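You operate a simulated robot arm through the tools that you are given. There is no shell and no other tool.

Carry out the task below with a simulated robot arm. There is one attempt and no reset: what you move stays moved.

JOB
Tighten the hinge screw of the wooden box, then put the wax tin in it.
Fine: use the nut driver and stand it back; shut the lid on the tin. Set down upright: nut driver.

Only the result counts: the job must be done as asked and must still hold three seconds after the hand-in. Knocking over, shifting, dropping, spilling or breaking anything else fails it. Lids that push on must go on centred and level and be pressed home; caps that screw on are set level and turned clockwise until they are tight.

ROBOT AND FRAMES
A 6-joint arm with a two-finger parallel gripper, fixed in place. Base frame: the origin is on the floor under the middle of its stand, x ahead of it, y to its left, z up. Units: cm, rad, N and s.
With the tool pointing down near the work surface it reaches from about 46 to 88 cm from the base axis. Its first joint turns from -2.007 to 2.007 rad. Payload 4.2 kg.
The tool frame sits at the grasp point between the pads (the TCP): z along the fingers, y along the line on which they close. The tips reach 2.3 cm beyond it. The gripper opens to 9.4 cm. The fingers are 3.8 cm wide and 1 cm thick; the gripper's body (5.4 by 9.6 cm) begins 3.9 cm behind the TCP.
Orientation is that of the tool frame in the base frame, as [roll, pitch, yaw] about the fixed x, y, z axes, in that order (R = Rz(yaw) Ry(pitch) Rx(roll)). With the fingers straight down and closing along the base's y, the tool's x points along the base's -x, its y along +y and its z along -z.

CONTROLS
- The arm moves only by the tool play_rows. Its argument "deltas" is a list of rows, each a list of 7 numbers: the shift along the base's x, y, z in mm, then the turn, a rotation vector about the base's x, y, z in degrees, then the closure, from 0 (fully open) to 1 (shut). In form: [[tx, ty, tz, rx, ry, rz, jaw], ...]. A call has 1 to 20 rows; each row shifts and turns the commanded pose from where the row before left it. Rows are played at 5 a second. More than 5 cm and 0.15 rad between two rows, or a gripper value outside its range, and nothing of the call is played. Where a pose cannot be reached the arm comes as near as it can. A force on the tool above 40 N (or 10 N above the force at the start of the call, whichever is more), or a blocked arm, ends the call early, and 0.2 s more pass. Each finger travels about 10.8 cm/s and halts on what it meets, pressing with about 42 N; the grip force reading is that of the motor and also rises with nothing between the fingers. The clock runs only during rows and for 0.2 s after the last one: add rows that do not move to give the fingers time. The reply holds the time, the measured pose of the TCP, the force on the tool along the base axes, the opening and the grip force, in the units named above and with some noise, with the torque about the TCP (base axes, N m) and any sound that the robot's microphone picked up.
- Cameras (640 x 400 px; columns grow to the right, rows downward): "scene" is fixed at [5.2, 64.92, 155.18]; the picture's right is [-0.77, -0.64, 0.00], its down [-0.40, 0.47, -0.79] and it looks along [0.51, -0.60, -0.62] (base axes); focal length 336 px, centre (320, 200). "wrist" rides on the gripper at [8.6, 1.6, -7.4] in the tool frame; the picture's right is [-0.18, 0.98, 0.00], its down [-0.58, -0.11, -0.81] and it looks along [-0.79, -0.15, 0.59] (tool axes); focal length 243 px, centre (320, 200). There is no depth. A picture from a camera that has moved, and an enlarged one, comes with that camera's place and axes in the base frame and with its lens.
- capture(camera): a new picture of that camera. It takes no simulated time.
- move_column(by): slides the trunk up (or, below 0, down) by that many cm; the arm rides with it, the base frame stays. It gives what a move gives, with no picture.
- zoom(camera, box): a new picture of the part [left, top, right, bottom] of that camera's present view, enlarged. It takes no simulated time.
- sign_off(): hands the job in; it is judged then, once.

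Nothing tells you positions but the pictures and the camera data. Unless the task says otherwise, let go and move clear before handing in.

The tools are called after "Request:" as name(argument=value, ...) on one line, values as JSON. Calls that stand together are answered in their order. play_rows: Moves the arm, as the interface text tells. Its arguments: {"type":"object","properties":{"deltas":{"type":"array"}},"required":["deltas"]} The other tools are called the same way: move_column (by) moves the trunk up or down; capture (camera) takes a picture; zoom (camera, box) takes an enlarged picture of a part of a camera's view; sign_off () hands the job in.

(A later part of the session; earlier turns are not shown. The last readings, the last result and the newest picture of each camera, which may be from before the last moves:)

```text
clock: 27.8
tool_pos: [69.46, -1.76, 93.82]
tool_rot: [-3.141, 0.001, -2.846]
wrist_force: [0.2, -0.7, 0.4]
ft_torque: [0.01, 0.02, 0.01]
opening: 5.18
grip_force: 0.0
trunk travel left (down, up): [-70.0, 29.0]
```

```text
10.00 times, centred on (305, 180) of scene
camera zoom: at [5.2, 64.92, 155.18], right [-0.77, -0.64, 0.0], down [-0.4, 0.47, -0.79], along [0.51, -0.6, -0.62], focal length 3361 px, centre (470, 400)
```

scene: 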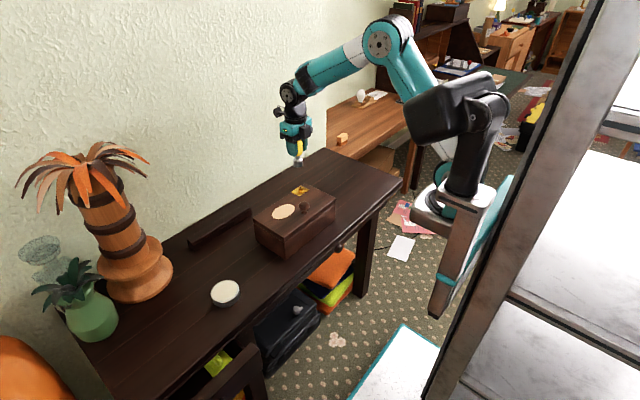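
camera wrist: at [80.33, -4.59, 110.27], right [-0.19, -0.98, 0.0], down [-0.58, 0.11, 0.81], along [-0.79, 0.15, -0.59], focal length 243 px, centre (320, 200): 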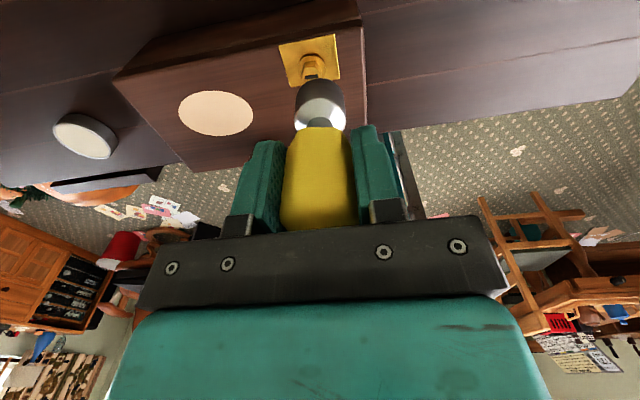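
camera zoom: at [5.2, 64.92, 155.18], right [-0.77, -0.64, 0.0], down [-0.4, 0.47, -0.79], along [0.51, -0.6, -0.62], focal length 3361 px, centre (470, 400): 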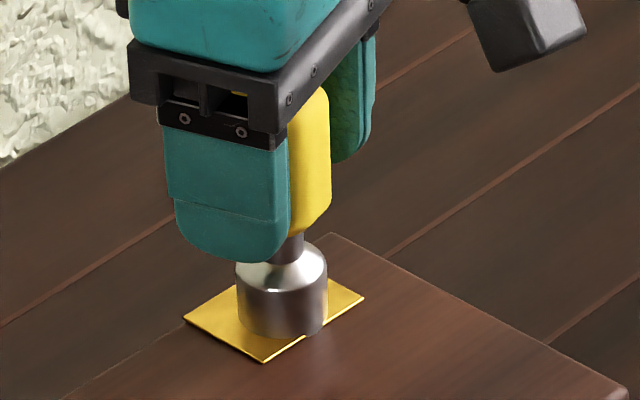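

The driver stands seated on the screw. I'll re-grip it and apply a very small clockwise test turn to confirm that the screw is hard against its stop.

Request:
play_rows(deltas=[[0, 0, 0, 0, 0, 0, 0.6], [0, 0, 0, 0, 0, 0, 1], [0, 0, 0, 0, 0, 0, 1], [0, 0, 0, 0, 0, 0, 1]])

Request:
play_rows(deltas=[[0, 0, 0, 0, 0, -1.5, 1], [0, 0, 0, 0, 0, 0, 1]])

Request:
play_rows(deltas=[[0, 0, 0, 0, 0, -1.5, 1], [0, 0, 0, 0, 0, 0, 1]])

```text
clock: 28.8
tool_pos: [69.53, -1.86, 93.67]
tool_rot: [-3.14, -0.001, -2.846]
wrist_force: [1.1, -1.8, -0.2]
ft_torque: [-0.12, -0.02, 0.02]
opening: 3.3
grip_force: 41.6
trunk travel left (down, up): [-70.0, 29.0]
```

```text
clock: 29.4
tool_pos: [69.49, -1.77, 93.76]
tool_rot: [-3.141, 0.002, -2.872]
wrist_force: [0.8, -1.9, -1.5]
ft_torque: [-0.17, -0.1, 0.0]
opening: 3.32
grip_force: 41.6
trunk travel left (down, up): [-70.0, 29.0]
```

```text
clock: 30.0
tool_pos: [69.48, -1.87, 93.74]
tool_rot: [3.14, -0.001, -2.899]
wrist_force: [-0.6, -3.0, -0.1]
ft_torque: [-0.14, -0.09, 0.14]
opening: 3.31
grip_force: 41.7
trunk travel left (down, up): [-70.0, 29.0]
```

Torque rises to 0.14 N·m after just 3° (the first part being hex play). One or two more small increments to confirm it climbs steeply.

Request:
play_rows(deltas=[[0, 0, 0, 0, 0, -1.5, 1], [0, 0, 0, 0, 0, 0, 1]])

Request:
play_rows(deltas=[[0, 0, 0, 0, 0, -1.5, 1], [0, 0, 0, 0, 0, 0, 1]])

Request:
zoom(camera="scene", box=[230, 160, 350, 280])

```text
clock: 30.6
tool_pos: [69.59, -1.82, 93.7]
tool_rot: [3.141, -0.002, -2.926]
wrist_force: [-0.7, -3.4, 0.1]
ft_torque: [-0.14, -0.02, 0.19]
opening: 3.31
grip_force: 42.4
trunk travel left (down, up): [-70.0, 29.0]
```

```text
clock: 31.2
tool_pos: [69.43, -1.88, 93.73]
tool_rot: [3.141, 0.001, -2.951]
wrist_force: [-0.7, -1.9, 0.2]
ft_torque: [-0.15, -0.05, 0.28]
opening: 3.27
grip_force: 41.8
trunk travel left (down, up): [-70.0, 29.0]
```

```text
3.33 times, centred on (290, 220) of scene
camera zoom: at [5.2, 64.92, 155.18], right [-0.77, -0.64, 0.0], down [-0.4, 0.47, -0.79], along [0.51, -0.6, -0.62], focal length 1120 px, centre (420, 133)
```

zoom: 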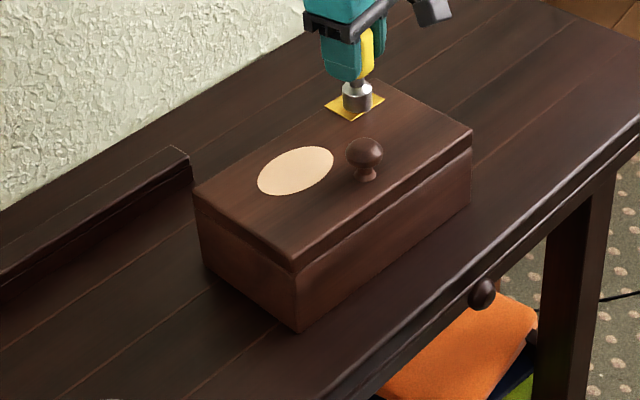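

Torque climbs steadily (0.28 N·m) with the box still — the screw is at its stop. Two more small increments to match the earlier tightness, then I relax the grip again.

Request:
play_rows(deltas=[[0, 0, 0, 0, 0, -1.5, 1], [0, 0, 0, 0, 0, -1, 1], [0, 0, 0, 0, 0, 0, 1]])

Request:
play_rows(deltas=[[0, 0, 0, 0, 0, 0, 0.6], [0, 0, 0, 0, 0, 0, 0.45], [0, 0, 0, 0, 0, 0, 0.45], [0, 0, 0, 0, 0, 0, 0.45]])

Request:
zoom(camera="wrist", box=[220, 60, 420, 260])

Request:
zoom(camera="scene", box=[230, 160, 350, 280])

```text
clock: 32.0
tool_pos: [69.53, -1.94, 93.75]
tool_rot: [-3.141, 0.002, -2.995]
wrist_force: [2.9, -2.0, 1.2]
ft_torque: [0.21, 0.02, 0.27]
opening: 3.31
grip_force: 41.8
trunk travel left (down, up): [-70.0, 29.0]
```

```text
clock: 33.0
tool_pos: [69.41, -1.86, 93.82]
tool_rot: [3.141, 0.0, -2.995]
wrist_force: [0.4, 0.4, 0.2]
ft_torque: [-0.02, 0.01, 0.02]
opening: 5.17
grip_force: 0.1
trunk travel left (down, up): [-70.0, 29.0]
```

```text
2.00 times, centred on (320, 160) of wrist
camera zoom: at [60.84, -1.45, 101.15], right [0.04, 1.0, 0.0], down [0.59, -0.02, 0.81], along [0.81, -0.03, -0.59], focal length 485 px, centre (320, 280)
```

zoom: 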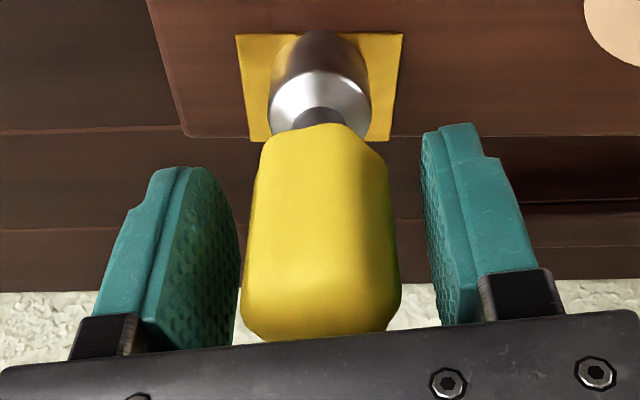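

```text
3.33 times, centred on (290, 220) of scene
camera zoom: at [5.2, 64.92, 155.18], right [-0.77, -0.64, 0.0], down [-0.4, 0.47, -0.79], along [0.51, -0.6, -0.62], focal length 1120 px, centre (420, 133)
```

zoom: 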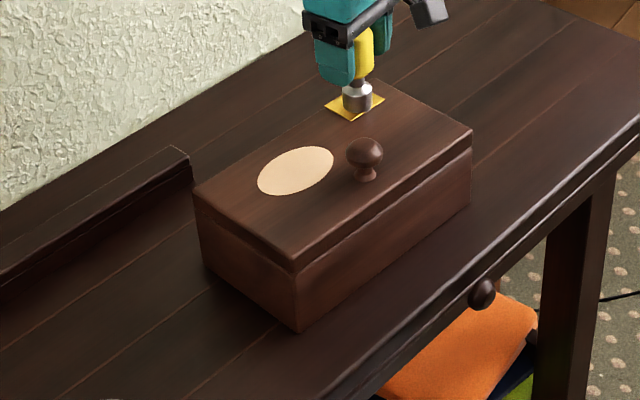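

The handle now just slips in the grip at the same torque, so the screw is fully home and the box hasn't moved further. I'll re-grip and lift the driver straight off.

Request:
play_rows(deltas=[[0, 0, 0, 0, 0, 0, 0.6], [0, 0, 0, 0, 0, 0, 1], [0, 0, 0, 0, 0, 0, 1], [0, 0, 0, 0, 0, 0, 1], [0, 0, 4, 0, 0, 0, 1], [0, 0, 4, 0, 0, 0, 1], [0, 0, 0, 0, 0, 0, 1]])

Request:
zoom(camera="scene", box=[285, 160, 325, 200])

```text
clock: 34.6
tool_pos: [69.5, -1.83, 94.59]
tool_rot: [3.141, 0.0, -2.996]
wrist_force: [-0.6, 1.0, -0.2]
ft_torque: [0.07, 0.04, -0.01]
opening: 3.29
grip_force: 41.8
trunk travel left (down, up): [-70.0, 29.0]
```

```text
10.00 times, centred on (305, 180) of scene
camera zoom: at [5.2, 64.92, 155.18], right [-0.77, -0.64, 0.0], down [-0.4, 0.47, -0.79], along [0.51, -0.6, -0.62], focal length 3361 px, centre (470, 400)
```

zoom: 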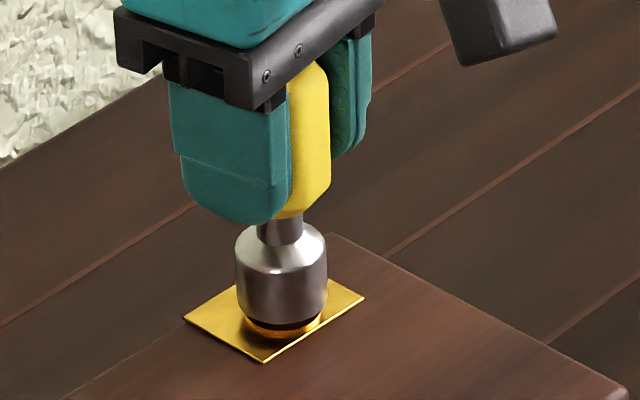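

The socket slides off cleanly and the washer now sits flat on the plate. I'll lift the rest of the way and check the screw.

Request:
play_rows(deltas=[[0, 0, 6, 0, 0, 0, 1], [0, 0, 10, 0, 0, 0, 1], [0, 0, 20, 0, 0, 0, 1], [0, 0, 30, 0, 0, 0, 1], [0, 0, 20, 0, 0, 0, 1], [0, 0, 0, 0, 0, 0, 1]])

Request:
zoom(camera="scene", box=[285, 160, 325, 200])

Request:
capture(camera="wrist")

```text
clock: 36.0
tool_pos: [69.42, -1.83, 103.29]
tool_rot: [3.14, 0.002, -2.996]
wrist_force: [0.1, -0.2, -1.4]
ft_torque: [-0.01, -0.01, -0.02]
opening: 3.31
grip_force: 42.1
trunk travel left (down, up): [-70.0, 29.0]
```

```text
10.00 times, centred on (305, 180) of scene
camera zoom: at [5.2, 64.92, 155.18], right [-0.77, -0.64, 0.0], down [-0.4, 0.47, -0.79], along [0.51, -0.6, -0.62], focal length 3361 px, centre (470, 400)
```

zoom: 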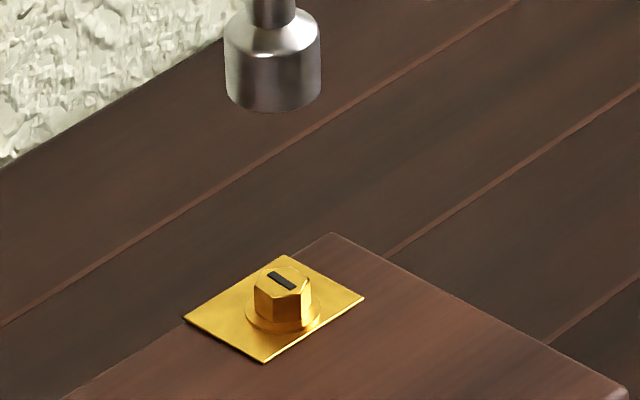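

```text
taken
camera wrist: at [60.78, -1.42, 110.58], right [0.04, 1.0, 0.0], down [0.59, -0.02, 0.81], along [0.81, -0.03, -0.59], focal length 243 px, centre (320, 200)
```

wrist: 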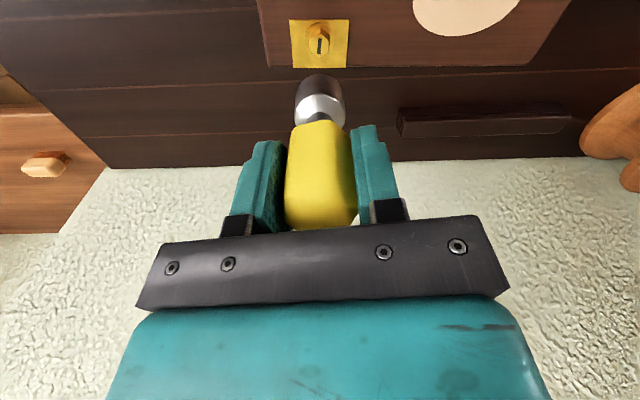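

The washer is now flush on the plate and the slot has turned, so the screw is tight. I'll carry the driver back over its original spot (61.07, 26.07).

Request:
play_rows(deltas=[[-8, 25, 0, 0, 0, -4, 1], [-10.5, 35, 0, 0, 0, -4.35, 1], [-10.5, 36, 0, 0, 0, 0, 1], [-10.5, 36, 0, 0, 0, 0, 1], [-10.5, 36, 0, 0, 0, 0, 1], [-10.5, 36, 0, 0, 0, 0, 1], [-10.5, 36, 0, 0, 0, 0, 1], [-10.5, 36, -10, 0, 0, 0, 1], [-3, 3, -30, 0, 0, 0, 1], [0, 0, -40, 0, 0, 0, 1], [0, 0, -30, 0, 0, 0, 1], [0, 0, 0, 0, 0, 0, 1], [0, 0, 0, 0, 0, 0, 1]])

Request:
capture(camera="wrist")

Request:
zoom(camera="scene", box=[220, 210, 300, 290])

```text
clock: 38.8
tool_pos: [61.07, 26.17, 92.26]
tool_rot: [-3.14, 0.0, -3.139]
wrist_force: [-0.2, -0.3, -1.5]
ft_torque: [0.02, 0.04, 0.01]
opening: 3.29
grip_force: 41.9
trunk travel left (down, up): [-70.0, 29.0]
```

```text
taken
camera wrist: at [52.49, 27.77, 99.57], right [0.18, 0.98, 0.0], down [0.58, -0.11, 0.81], along [0.79, -0.15, -0.59], focal length 243 px, centre (320, 200)
```

wrist: 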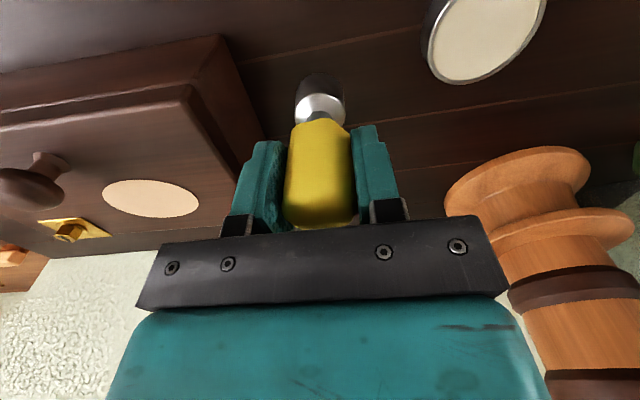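

```text
5.00 times, centred on (260, 250) of scene
camera zoom: at [5.2, 64.92, 155.18], right [-0.77, -0.64, 0.0], down [-0.4, 0.47, -0.79], along [0.51, -0.6, -0.62], focal length 1680 px, centre (620, -50)
```

zoom: 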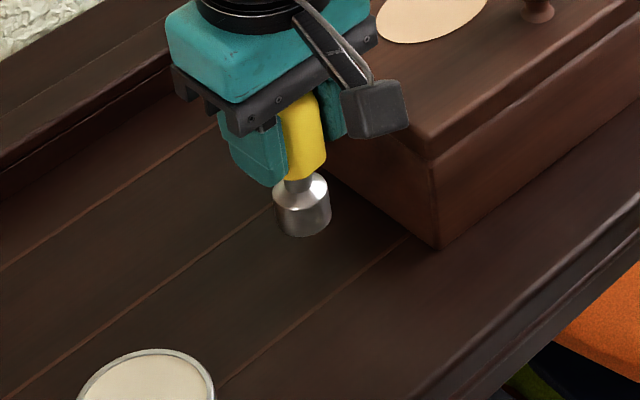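

The driver is over its original spot, held upright. I'll lower it close to the table, then the last millimetres slowly with force watch.

Request:
play_rows(deltas=[[0, -1, -30, 0, 0, 0, 1], [0, 0, -30, 0, 0, 0, 1], [0, 0, -15, 0, 0, 0, 1], [0, 0, 0, 0, 0, 0, 1], [0, 0, 0, 0, 0, 0, 1]])

Request:
zoom(camera="scene", box=[240, 235, 280, 285])

Request:
zoom(camera="wrist", box=[250, 50, 390, 240])

```text
clock: 40.0
tool_pos: [60.96, 26.04, 84.79]
tool_rot: [3.141, -0.001, -3.141]
wrist_force: [-1.1, -0.6, -0.8]
ft_torque: [0.01, 0.01, 0.01]
opening: 3.27
grip_force: 41.8
trunk travel left (down, up): [-70.0, 29.0]
```

```text
8.00 times, centred on (260, 260) of scene
camera zoom: at [5.2, 64.92, 155.18], right [-0.77, -0.64, 0.0], down [-0.4, 0.47, -0.79], along [0.51, -0.6, -0.62], focal length 2689 px, centre (800, -280)
```

zoom: 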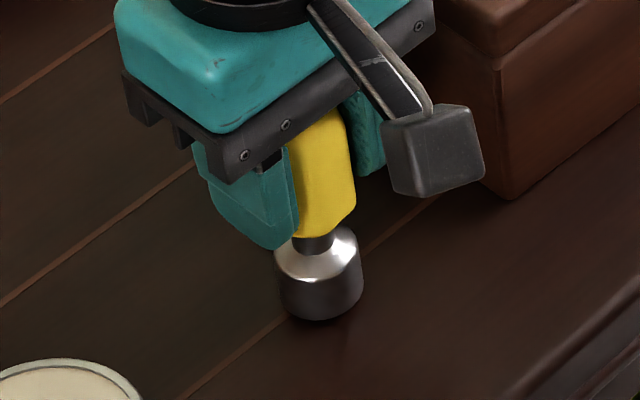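

```text
2.11 times, centred on (320, 145) of wrist
camera zoom: at [52.39, 27.69, 92.05], right [0.18, 0.98, 0.0], down [0.58, -0.11, 0.81], along [0.79, -0.15, -0.59], focal length 511 px, centre (320, 316)
```

zoom: 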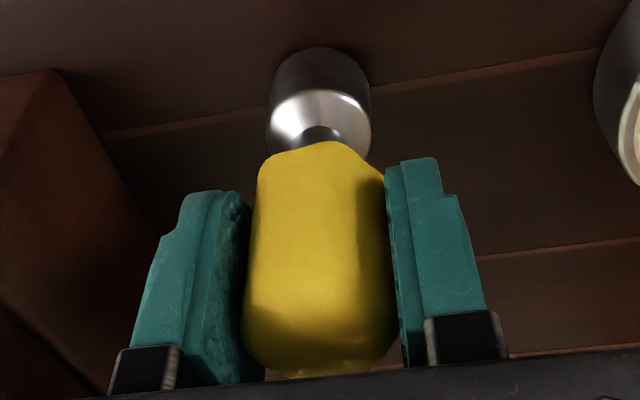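

Request:
play_rows(deltas=[[0, 0, -2, 0, 0, 0, 1], [0, 0, 0, 0, 0, 0, 1]])

Request:
play_rows(deltas=[[0, 0, -2, 0, 0, 0, 1], [0, 0, 0, 0, 0, 0, 1]])

Request:
zoom(camera="scene", box=[240, 235, 280, 285])

```text
clock: 40.6
tool_pos: [61.07, 26.14, 84.61]
tool_rot: [-3.142, 0.0, -3.14]
wrist_force: [0.1, 0.5, -1.7]
ft_torque: [-0.01, -0.01, -0.02]
opening: 3.3
grip_force: 41.8
trunk travel left (down, up): [-70.0, 29.0]
```

```text
clock: 41.2
tool_pos: [61.04, 25.96, 84.37]
tool_rot: [-3.14, 0.001, -3.141]
wrist_force: [-3.1, -1.7, 10.9]
ft_torque: [-0.29, 0.3, -0.06]
opening: 3.27
grip_force: 41.6
trunk travel left (down, up): [-70.0, 29.0]
```

```text
8.00 times, centred on (260, 260) of scene
camera zoom: at [5.2, 64.92, 155.18], right [-0.77, -0.64, 0.0], down [-0.4, 0.47, -0.79], along [0.51, -0.6, -0.62], focal length 2689 px, centre (800, -280)
```

zoom: 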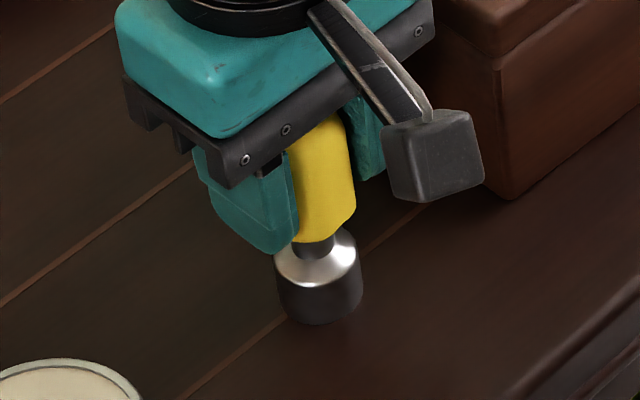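

The socket touches the table (11 N, a slight edge contact). I'll ease off half a millimetre and open the fingers gently so it settles flat.

Request:
play_rows(deltas=[[0, 0, 0.5, 0, 0, 0, 1], [0, 0, 0, 0, 0, 0, 0.64], [0, 0, 0, 0, 0, 0, 0.6], [0, 0, 0, 0, 0, 0, 0.5], [0, 0, 0, 0, 0, 0, 0.4], [0, 0, 0, 0, 0, 0, 0.4]])

Request:
zoom(camera="wrist", box=[220, 50, 420, 240])

Request:
zoom(camera="scene", box=[240, 235, 280, 285])

```text
clock: 42.6
tool_pos: [61.01, 26.0, 84.22]
tool_rot: [-3.141, 0.0, 3.141]
wrist_force: [1.3, 0.2, 0.6]
ft_torque: [0.01, 0.0, 0.02]
opening: 5.63
grip_force: 0.1
trunk travel left (down, up): [-70.0, 29.0]
```

```text
2.11 times, centred on (320, 145) of wrist
camera zoom: at [52.49, 27.65, 91.7], right [0.18, 0.98, 0.0], down [0.58, -0.11, 0.81], along [0.79, -0.15, -0.59], focal length 511 px, centre (320, 316)
```

zoom: 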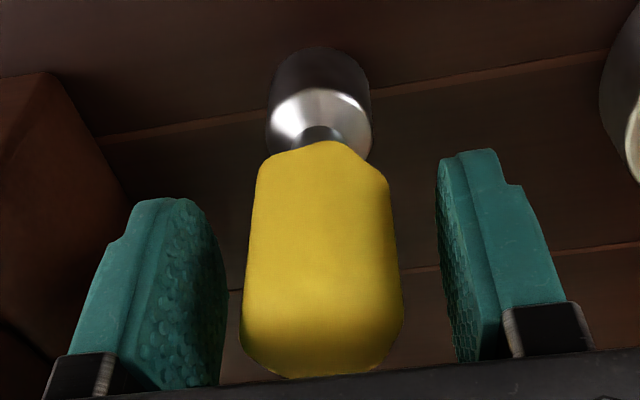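

```text
8.00 times, centred on (260, 260) of scene
camera zoom: at [5.2, 64.92, 155.18], right [-0.77, -0.64, 0.0], down [-0.4, 0.47, -0.79], along [0.51, -0.6, -0.62], focal length 2689 px, centre (800, -280)
```

zoom: 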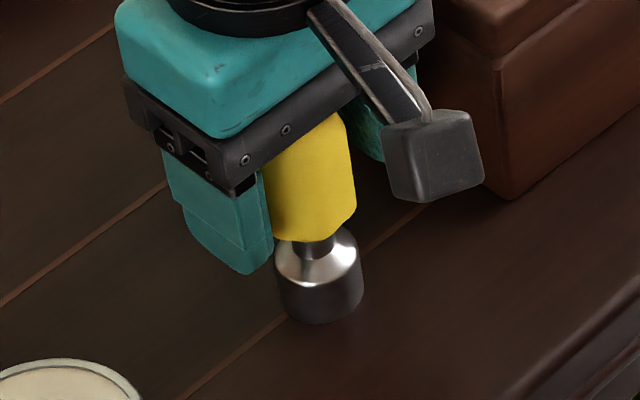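

The driver stands upright at its original place. I'll open fully, rise straight up and check.

Request:
play_rows(deltas=[[0, 0, 0, 0, 0, 0, 0.2], [0, 0, 0, 0, 0, 0, 0], [0, 0, 20, 0, 0, 0, 0], [0, 0, 40, 0, 0, 0, 0], [0, 0, 40, 0, 0, 0, 0], [0, 0, 40, 0, 0, 0, 0], [0, 0, 0, 0, 0, 0, 0]])

Request:
capture(camera="wrist")

Request:
zoom(camera="scene", box=[190, 170, 350, 310])

```text
clock: 44.2
tool_pos: [60.96, 25.89, 98.34]
tool_rot: [3.141, -0.001, 3.141]
wrist_force: [-0.6, 0.2, 0.6]
ft_torque: [-0.02, 0.01, 0.02]
opening: 9.4
grip_force: 0.0
trunk travel left (down, up): [-70.0, 29.0]
```

```text
taken
camera wrist: at [52.47, 27.55, 105.74], right [0.18, 0.98, 0.0], down [0.58, -0.11, 0.81], along [0.79, -0.15, -0.59], focal length 243 px, centre (320, 200)
```

wrist: 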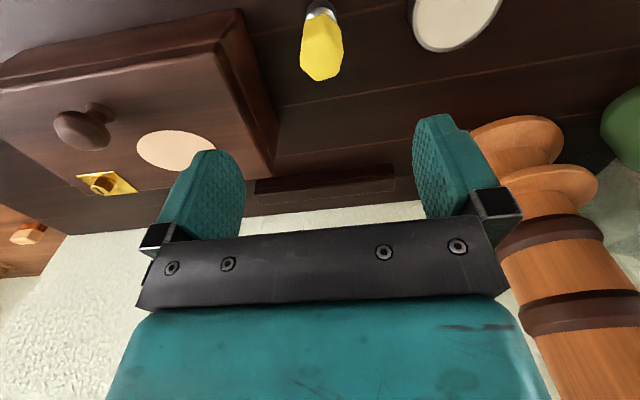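

```text
2.86 times, centred on (270, 240) of scene
camera zoom: at [5.2, 64.92, 155.18], right [-0.77, -0.64, 0.0], down [-0.4, 0.47, -0.79], along [0.51, -0.6, -0.62], focal length 960 px, centre (463, 86)
```

zoom: 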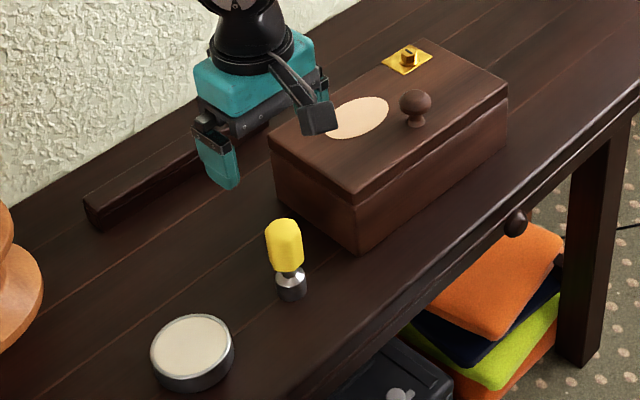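

The driver is back and everything else is in place. Next is the lid: the knob is near (61.1, 6.2), at the front middle, so the lid should flip up about its back edge. I'll go above the knob and measure.

Request:
play_rows(deltas=[[0, -38, 5, 0, 0, -1.2, 0], [0, -40, 5, 0, 0, 0, 0], [0, -40, 5, 0, 0, 0, 0], [0, -40, 5, 0, 0, 0, 0], [1, -39, 0, 0, 0, 0, 0], [0, 0, 0, 0, 0, 0, 0], [0, 0, 0, 0, 0, 0, 0]])

Request:
capture(camera="wrist")

Request:
zoom(camera="scene", box=[230, 140, 350, 260])

```text
clock: 45.8
tool_pos: [61.18, 6.28, 100.3]
tool_rot: [3.141, -0.001, 3.12]
wrist_force: [0.8, 0.5, 0.4]
ft_torque: [0.01, 0.0, 0.02]
opening: 9.4
grip_force: 0.1
trunk travel left (down, up): [-70.0, 29.0]
```

```text
taken
camera wrist: at [52.59, 8.06, 107.68], right [0.2, 0.98, 0.0], down [0.58, -0.12, 0.81], along [0.79, -0.16, -0.59], focal length 243 px, centre (320, 200)
```

wrist: 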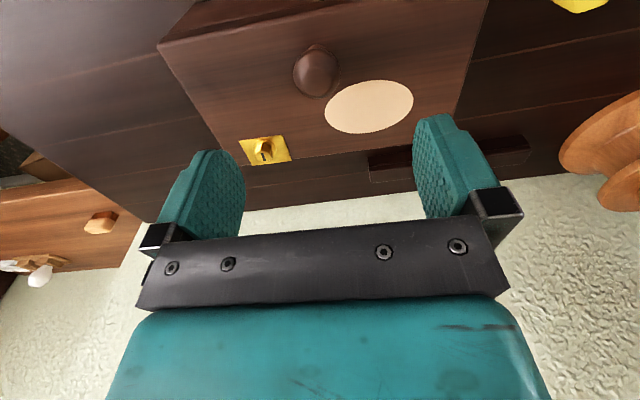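

```text
3.33 times, centred on (290, 200) of scene
camera zoom: at [5.2, 64.92, 155.18], right [-0.77, -0.64, 0.0], down [-0.4, 0.47, -0.79], along [0.51, -0.6, -0.62], focal length 1120 px, centre (420, 200)
```

zoom: 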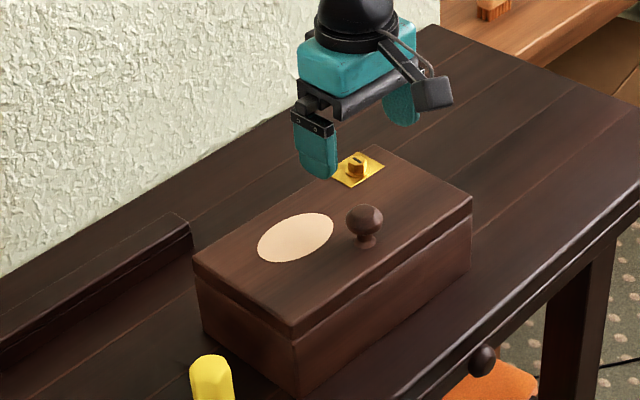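

The knob head is centred near (61.3, 6.05, 89.2). I'll centre on it and descend with open fingers, pausing just above to check.

Request:
play_rows(deltas=[[1, -2, -25, 0, 0, 0, 0], [0, 0, -25, 0, 0, 0, 0], [0, 0, -20, 0, 0, 0, 0], [0, 0, 0, 0, 0, 0, 0]])

Request:
capture(camera="wrist")

Request:
zoom(camera="scene", box=[270, 180, 330, 230])

```text
clock: 46.8
tool_pos: [61.27, 6.11, 93.27]
tool_rot: [3.142, -0.001, 3.121]
wrist_force: [-0.3, -0.3, 0.2]
ft_torque: [-0.02, 0.01, 0.02]
opening: 9.4
grip_force: 0.1
trunk travel left (down, up): [-70.0, 29.0]
```

```text
taken
camera wrist: at [52.75, 7.89, 100.66], right [0.2, 0.98, 0.0], down [0.58, -0.12, 0.81], along [0.79, -0.16, -0.59], focal length 243 px, centre (320, 200)
```

wrist: 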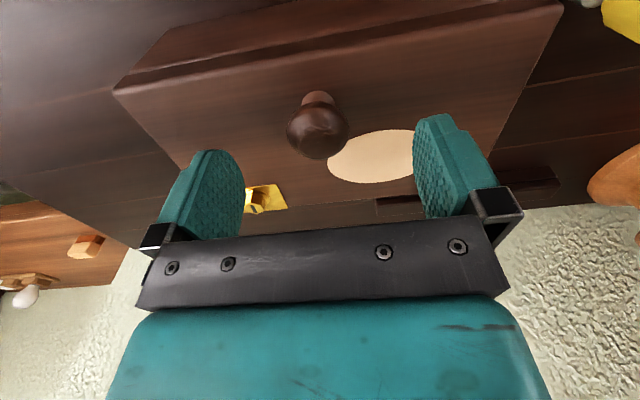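

```text
8.00 times, centred on (300, 205) of scene
camera zoom: at [5.2, 64.92, 155.18], right [-0.77, -0.64, 0.0], down [-0.4, 0.47, -0.79], along [0.51, -0.6, -0.62], focal length 2689 px, centre (480, 160)
```

zoom: 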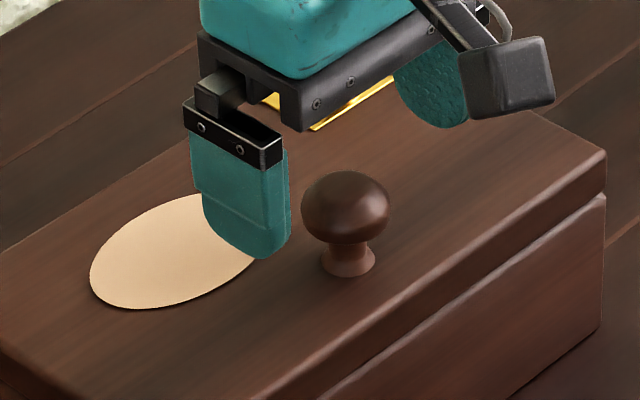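

The knob is centred between the open fingers. I'll lower onto it and close.

Request:
play_rows(deltas=[[0, 0, -20, 0, 0, 0, 0], [0, 0, -15, 0, 0, 0, 0], [0, 0, 0, 0, 0, 0, 0], [0, 0, 0, 0, 0, 0, 0.5], [0, 0, 0, 0, 0, 0, 1], [0, 0, 0, 0, 0, 0, 1], [0, 0, 0, 0, 0, 0, 1]])

Request:
capture(camera="wrist")

Request:
zoom(camera="scene", box=[270, 180, 330, 230])

```text
clock: 48.4
tool_pos: [61.26, 5.97, 89.74]
tool_rot: [3.141, 0.002, 3.12]
wrist_force: [-0.1, -4.7, 0.8]
ft_torque: [-0.08, 0.04, -0.02]
opening: 3.53
grip_force: 42.2
trunk travel left (down, up): [-70.0, 29.0]
```

```text
taken
camera wrist: at [52.76, 7.82, 97.13], right [0.2, 0.98, 0.0], down [0.58, -0.12, 0.81], along [0.79, -0.17, -0.59], focal length 243 px, centre (320, 200)
```

wrist: 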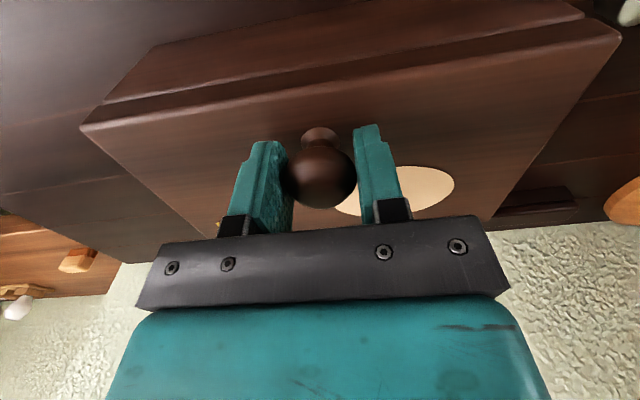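

```text
8.00 times, centred on (300, 205) of scene
camera zoom: at [5.2, 64.92, 155.18], right [-0.77, -0.64, 0.0], down [-0.4, 0.47, -0.79], along [0.51, -0.6, -0.62], focal length 2689 px, centre (480, 160)
```

zoom: 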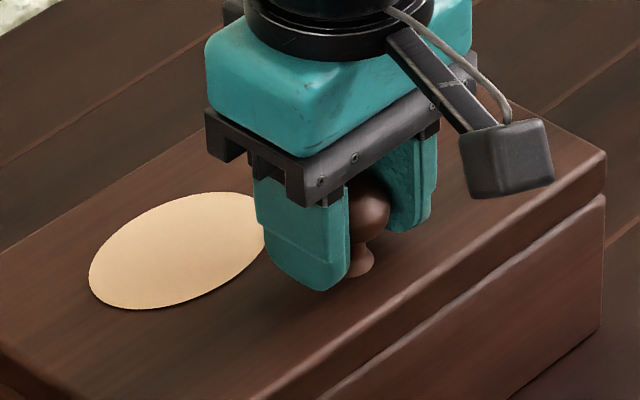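

The knob is held (3.5 cm). I'll try a small lift along the expected arc (about 5°) and read the forces.

Request:
play_rows(deltas=[[2.4, -0.6, 4.2, 0, 0.8, 0, 1], [2.4, 0, 4.2, 0, 0.7, 0, 1], [0, 0, 0, 0, 0, 0, 1]])

Request:
zoom(camera="scene", box=[230, 140, 350, 280])

```text
clock: 49.2
tool_pos: [61.77, 6.01, 90.64]
tool_rot: [3.141, -0.027, 3.123]
wrist_force: [-1.5, 1.7, -7.3]
ft_torque: [0.06, 0.68, -0.01]
opening: 3.49
grip_force: 42.4
trunk travel left (down, up): [-70.0, 29.0]
```

```text
2.86 times, centred on (290, 210) of scene
camera zoom: at [5.2, 64.92, 155.18], right [-0.77, -0.64, 0.0], down [-0.4, 0.47, -0.79], along [0.51, -0.6, -0.62], focal length 960 px, centre (406, 171)
```

zoom: 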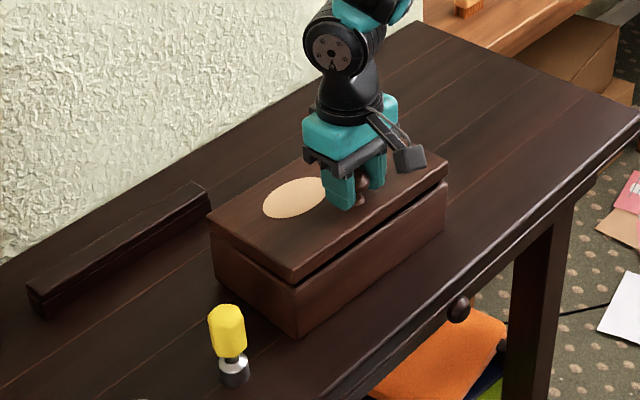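

The lid swings up about its back edge with modest forces. I'll continue the arc in stages, tilting the tool along partly.

Request:
play_rows(deltas=[[2.7, 0, 4.0, 0, 1, 0, 1], [2.85, 0, 3.95, 0, 1, 0, 1], [3.0, 0, 3.8, 0, 1, 0, 1], [3.2, 0, 3.7, 0, 1, 0, 1], [0, 0, 0, 0, 0, 0, 1]])

Request:
zoom(camera="scene", box=[230, 140, 350, 280])

```text
clock: 50.4
tool_pos: [62.79, 6.0, 92.19]
tool_rot: [-3.141, -0.097, 3.122]
wrist_force: [-0.5, 1.2, -6.6]
ft_torque: [-0.03, 0.59, 0.05]
opening: 3.49
grip_force: 41.6
trunk travel left (down, up): [-70.0, 29.0]
```

```text
2.86 times, centred on (290, 210) of scene
camera zoom: at [5.2, 64.92, 155.18], right [-0.77, -0.64, 0.0], down [-0.4, 0.47, -0.79], along [0.51, -0.6, -0.62], focal length 960 px, centre (406, 171)
```

zoom: 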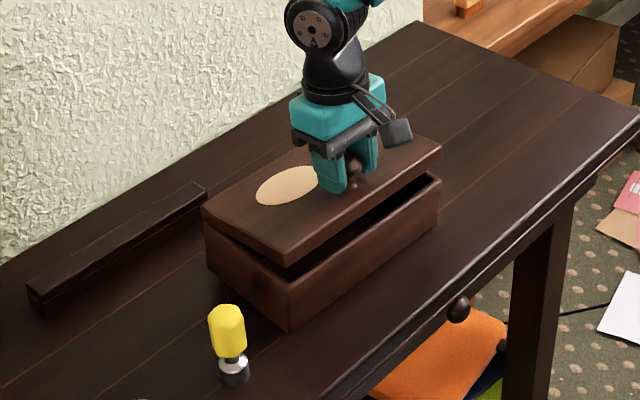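

The lid is opening, but the box itself is sliding slightly toward the wall — my arc pushes too far in x. I'll stop and measure the box and lid before continuing.

Request:
zoom(camera="scene", box=[250, 190, 350, 280])

Request:
capture(camera="wrist")

```text
4.44 times, centred on (300, 235) of scene
camera zoom: at [5.2, 64.92, 155.18], right [-0.77, -0.64, 0.0], down [-0.4, 0.47, -0.79], along [0.51, -0.6, -0.62], focal length 1494 px, centre (409, 44)
```

zoom: 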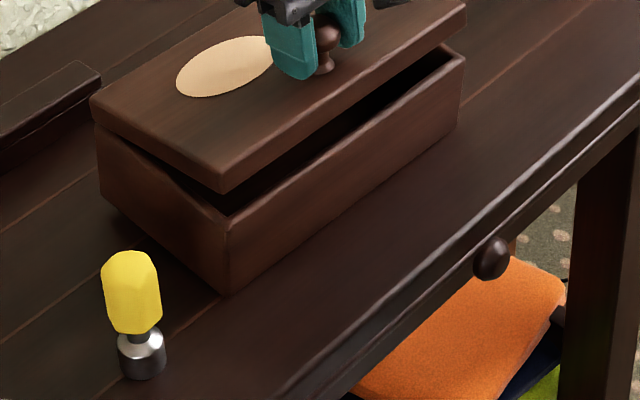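

```text
taken
camera wrist: at [55.17, 7.82, 100.37], right [0.2, 0.98, -0.02], down [0.65, -0.12, 0.75], along [0.73, -0.16, -0.66], focal length 243 px, centre (320, 200)
```

wrist: 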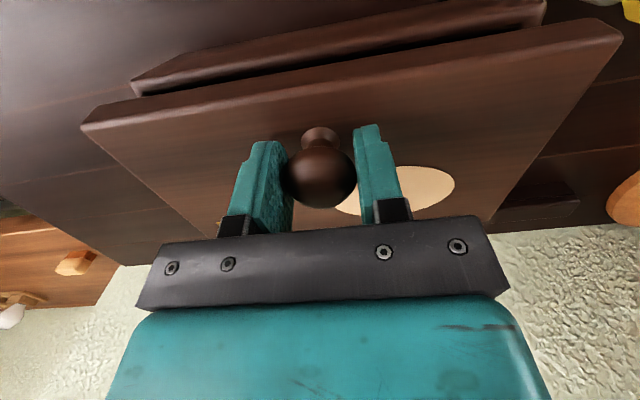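

In the wrist view the knob hasn't pivoted at all in the pads, so the lid follows the tool's tilt and the box body was being lifted at the back. I'll reverse exactly to set the box flat again, then use a different grasp that can rotate fully with the lid.

Request:
play_rows(deltas=[[-3.2, 0, -3.7, 0, -1, 0, 1], [-3.0, 0, -3.8, 0, -1, 0, 1], [-2.85, 0, -3.95, 0, -1, 0, 1], [-2.7, 0, -4.0, 0, -1, 0, 1], [0, 0, 0, 0, 0, 0, 1]])

Request:
play_rows(deltas=[[-2.4, 0, -4.2, 0, -0.7, 0, 1], [-2.4, 0, -3.8, 0, -0.8, 0, 1], [0, 0, 0, 0, 0, 0, 1]])

Request:
zoom(camera="scene", box=[230, 160, 350, 280])

```text
clock: 51.6
tool_pos: [61.77, 5.92, 90.69]
tool_rot: [-3.14, -0.025, 3.121]
wrist_force: [2.3, 1.3, -5.5]
ft_torque: [-0.01, 0.3, 0.02]
opening: 3.5
grip_force: 41.6
trunk travel left (down, up): [-70.0, 29.0]
```

```text
clock: 52.4
tool_pos: [61.28, 5.91, 89.82]
tool_rot: [-3.141, 0.001, 3.12]
wrist_force: [0.5, -0.3, -3.4]
ft_torque: [0.05, 0.22, 0.01]
opening: 3.5
grip_force: 42.1
trunk travel left (down, up): [-70.0, 29.0]
```

```text
3.33 times, centred on (290, 220) of scene
camera zoom: at [5.2, 64.92, 155.18], right [-0.77, -0.64, 0.0], down [-0.4, 0.47, -0.79], along [0.51, -0.6, -0.62], focal length 1120 px, centre (420, 133)
```

zoom: 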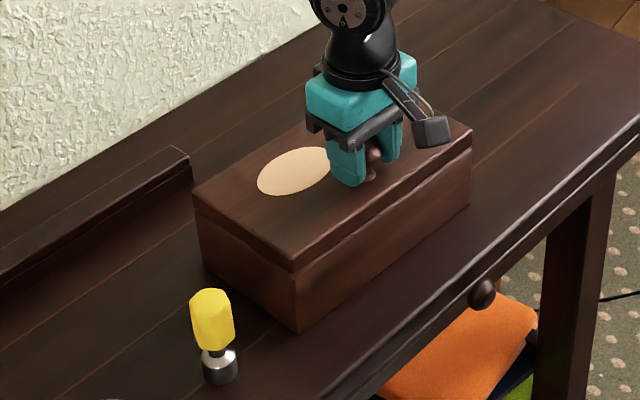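

The box is flat and back where it was. I'll release the knob, back away, and then reorient the tool so that it approaches the knob from the front, which lets it turn a full 90°+ with the lid.

Request:
play_rows(deltas=[[0, 0, -0.4, 0, 0, 0, 1], [0, 0, 0, 0, 0, 0, 0.6], [0, 0, 0, 0, 0, 0, 0.3], [0, 0, 0, 0, 0, 0, 0], [0, 0, 0, 0, 0, 0, 0], [0, 0, 30, 0, 0, 0, 0], [0, 0, 40, 0, 0, 0, 0], [-30, 0, 30, 0, 0, 1.2, 0], [-40, 0, 20, 0, 0, 0, 0], [-20, 0, 0, 0, 0, 0, 0], [0, 0, 0, 0, 0, 0, 0]])

Request:
zoom(camera="scene", box=[245, 180, 345, 260])

Request:
zoom(camera="scene", box=[245, 205, 285, 245])

Request:
capture(camera="wrist")

Request:
capture(camera="scene")

```text
clock: 54.8
tool_pos: [52.24, 6.07, 102.03]
tool_rot: [-3.141, 0.0, -3.14]
wrist_force: [0.2, 0.3, 0.3]
ft_torque: [0.01, 0.0, -0.01]
opening: 9.42
grip_force: 0.0
trunk travel left (down, up): [-70.0, 29.0]
```

```text
5.00 times, centred on (295, 220) of scene
camera zoom: at [5.2, 64.92, 155.18], right [-0.77, -0.64, 0.0], down [-0.4, 0.47, -0.79], along [0.51, -0.6, -0.62], focal length 1680 px, centre (445, 100)
```

zoom: 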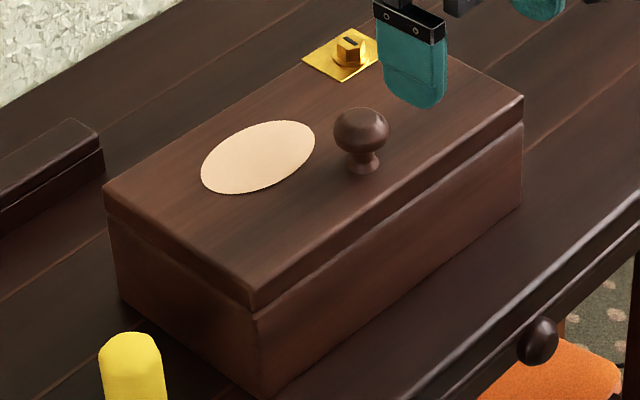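

```text
10.00 times, centred on (265, 225) of scene
camera zoom: at [5.2, 64.92, 155.18], right [-0.77, -0.64, 0.0], down [-0.4, 0.47, -0.79], along [0.51, -0.6, -0.62], focal length 3361 px, centre (870, -50)
```

zoom: 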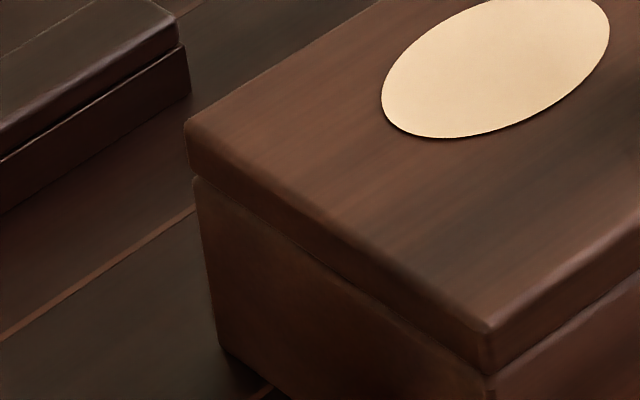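

```text
taken
camera wrist: at [43.69, 7.66, 109.24], right [0.18, 0.98, 0.0], down [0.58, -0.11, 0.81], along [0.79, -0.15, -0.59], focal length 243 px, centre (320, 200)
```

wrist: 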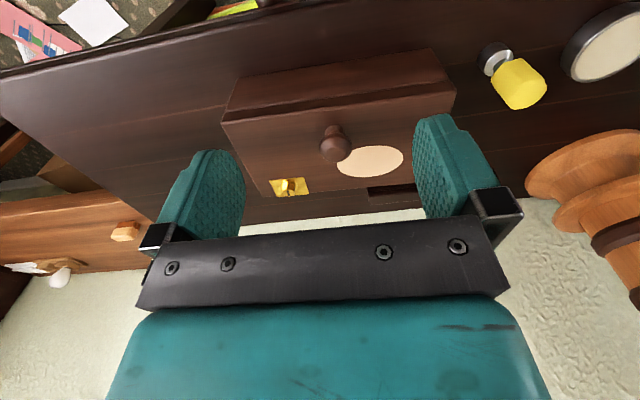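

```text
taken
```

scene: 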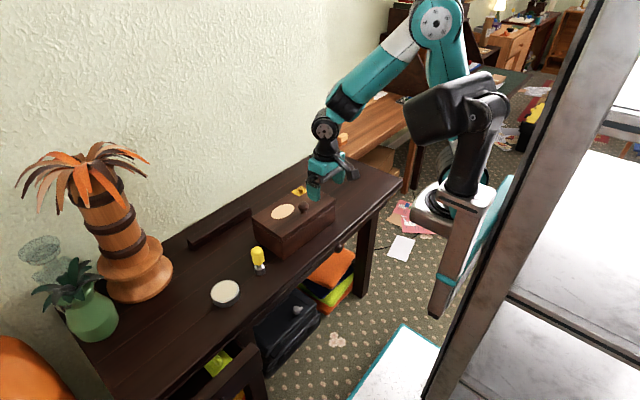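

The box is shut and flat. I'll turn the hand half around (so the camera ends on top) and then tilt it toward the box, in free space in front of it.

Request:
play_rows(deltas=[[0, 0, 0, 0, 0, 8.5, 0], [0, 0, 0, 0, 0, 8.5, 0], [0, 0, 0, 0, 0, 8.5, 0], [0, 0, 0, 0, 0, 8.5, 0], [0, 0, 0, 0, 0, 8.5, 0], [0, 0, 0, 0, 0, 8.5, 0], [0, 0, 0, 0, 0, 8.5, 0], [0, 0, 0, 0, 0, 8.5, 0], [0, 0, 0, 0, 0, 8.5, 0], [0, 0, 0, 0, 0, 8.5, 0], [0, 0, 0, 0, 0, 8.5, 0], [0, 0, 0, 0, 0, 8.5, 0], [0, 0, 0, 0, 0, 8.5, 0], [0, 0, 0, 0, 0, 8.5, 0], [0, 0, 0, 0, 0, 8.5, 0], [0, 0, 0, 0, 0, 8.5, 0], [0, 0, 0, 0, 0, 8.5, 0], [0, 0, 0, 0, 0, 8.5, 0], [0, 0, 0, 0, 0, 8.5, 0], [0, 0, 0, 0, 0, 8.5, 0]])

Request:
play_rows(deltas=[[0, 0, 0, 0, 0, 8, 0], [0, 0, 10, -0.28, -7.99, 0, 0], [0, 0, 10, -0.28, -7.99, 0, 0], [0, 0, 10, -0.28, -7.99, 0, 0], [0, 0, 0, 0, 0, 0, 0]])

Request:
capture(camera="scene")

```text
clock: 59.0
tool_pos: [52.18, 6.07, 101.79]
tool_rot: [-3.141, 0.001, -0.172]
wrist_force: [-0.2, 0.5, -0.2]
ft_torque: [0.01, 0.0, -0.02]
opening: 9.44
grip_force: 0.0
trunk travel left (down, up): [-70.0, 29.0]
```

```text
clock: 60.2
tool_pos: [52.15, 6.14, 104.85]
tool_rot: [-3.14, -0.42, -0.034]
wrist_force: [0.5, 0.2, -0.5]
ft_torque: [0.01, 0.01, -0.02]
opening: 9.39
grip_force: 0.0
trunk travel left (down, up): [-70.0, 29.0]
```

```text
taken
```

scene: 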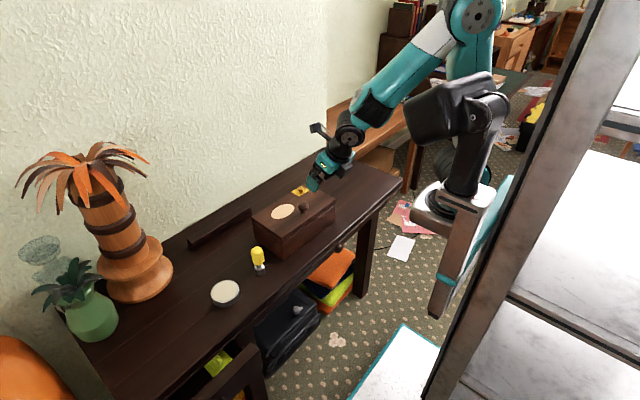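

Tilting works. I'll continue toward about −70°.

Request:
play_rows(deltas=[[0, 0, 0, -0.28, -7.99, 0, 0], [0, 0, 0, -0.28, -7.99, 0, 0], [0, 0, 0, -0.28, -7.99, 0, 0], [0, 0, 0, -0.28, -7.99, 0, 0], [0, 0, 0, -0.28, -7.99, 0, 0], [0, 0, 0, -0.21, -5.99, 0, 0], [0, 0, 0, 0, 0, 0, 0], [0, 0, 0, 0, 0, 0, 0]])

Request:
capture(camera="scene")

Request:
capture(camera="wrist")

```text
clock: 62.0
tool_pos: [56.4, 10.41, 106.08]
tool_rot: [3.136, -1.218, -0.034]
wrist_force: [-0.9, 0.4, -0.3]
ft_torque: [-0.01, -0.01, -0.01]
opening: 9.43
grip_force: 0.1
out of reach, approached as far as the arm can: row 2, 3, 4, 5, 6
trunk travel left (down, up): [-70.0, 29.0]
```

```text
taken
```

scene: 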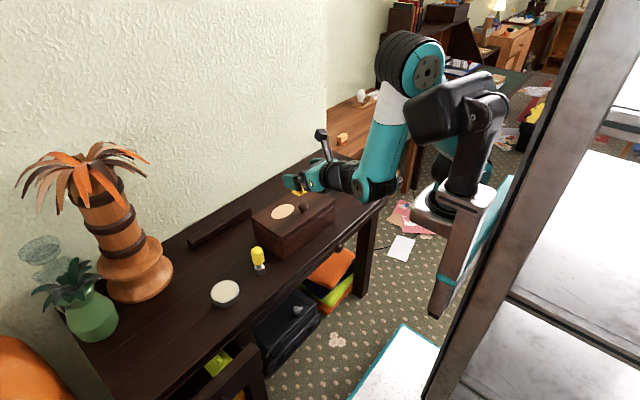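

```text
taken
camera wrist: at [52.38, 8.93, 116.67], right [-0.1, -0.98, -0.17], down [-0.95, 0.14, -0.27], along [0.29, 0.14, -0.95], focal length 243 px, centre (320, 200)
```

wrist: 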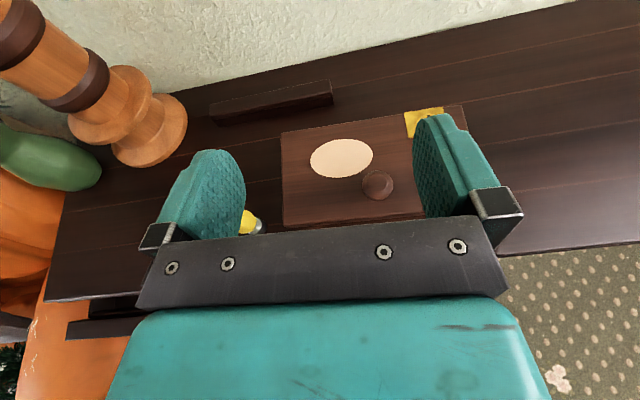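

The pose is a bit too close to the base there. At the knob's distance it should be reachable, so I'll move forward above the knob and see.

Request:
play_rows(deltas=[[20, 0, -5, 0, 0, 0, 0], [25, 0, -5, 0, 0, 0, 0], [25, 0, -5, 0, 0, 0, 0], [20, 0, -5, 0, 0, 0, 0], [0, 0, 0, 0, 0, 0, 0], [0, 0, 0, 0, 0, 0, 0]])

Request:
capture(camera="wrist")

Request:
capture(camera="scene")

```text
clock: 63.4
tool_pos: [65.33, 10.29, 104.04]
tool_rot: [3.14, -1.222, -0.033]
wrist_force: [0.6, 0.1, -0.5]
ft_torque: [-0.02, -0.02, 0.0]
opening: 9.39
grip_force: 0.1
trunk travel left (down, up): [-70.0, 29.0]
```

```text
taken
camera wrist: at [61.32, 8.91, 114.63], right [-0.1, -0.98, -0.17], down [-0.95, 0.14, -0.27], along [0.29, 0.14, -0.95], focal length 243 px, centre (320, 200)
```

wrist: 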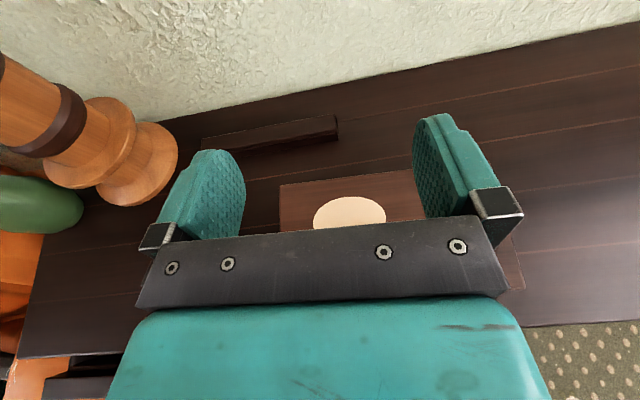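

```text
taken
```

scene: 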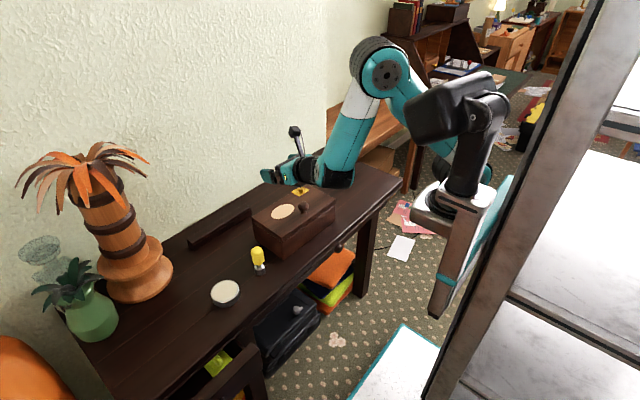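

Now the pose is reachable. I'll move over the knob at (61.3, 6.0), staying above it.

Request:
play_rows(deltas=[[-20, -20, -20, 0, 0, 0, 0], [-20, -23, -25, 0, 0, 0, 0], [0, 0, -25, 0, 0, 0, 0], [0, 0, 0, 0, 0, 0, 0]])

Request:
capture(camera="wrist")

Request:
zoom(camera="scene", box=[230, 120, 390, 260])

```text
clock: 64.4
tool_pos: [61.26, 5.88, 97.02]
tool_rot: [3.141, -1.221, -0.033]
wrist_force: [-0.8, 0.7, -0.2]
ft_torque: [0.0, 0.01, -0.04]
opening: 9.41
grip_force: 0.0
trunk travel left (down, up): [-70.0, 29.0]
```

```text
taken
camera wrist: at [57.38, 4.55, 107.6], right [-0.1, -0.98, -0.17], down [-0.95, 0.14, -0.27], along [0.29, 0.14, -0.95], focal length 243 px, centre (320, 200)
```

wrist: 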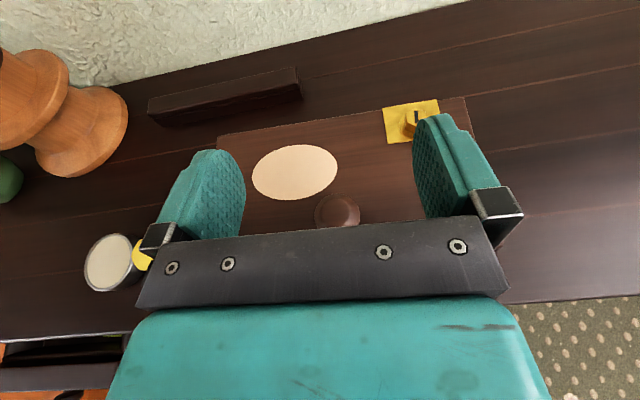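

```text
2.86 times, centred on (310, 190) of scene
camera zoom: at [5.2, 64.92, 155.18], right [-0.77, -0.64, 0.0], down [-0.4, 0.47, -0.79], along [0.51, -0.6, -0.62], focal length 960 px, centre (349, 229)
```

zoom: 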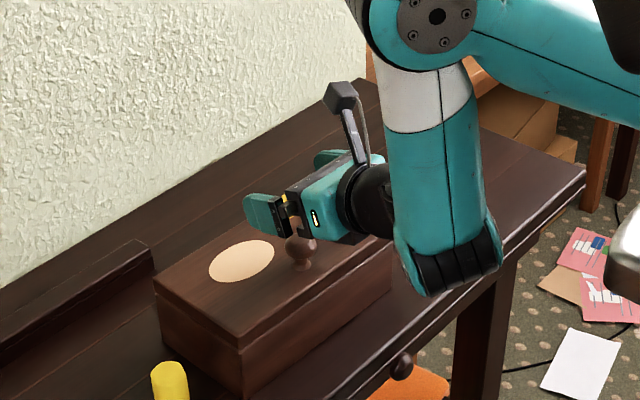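

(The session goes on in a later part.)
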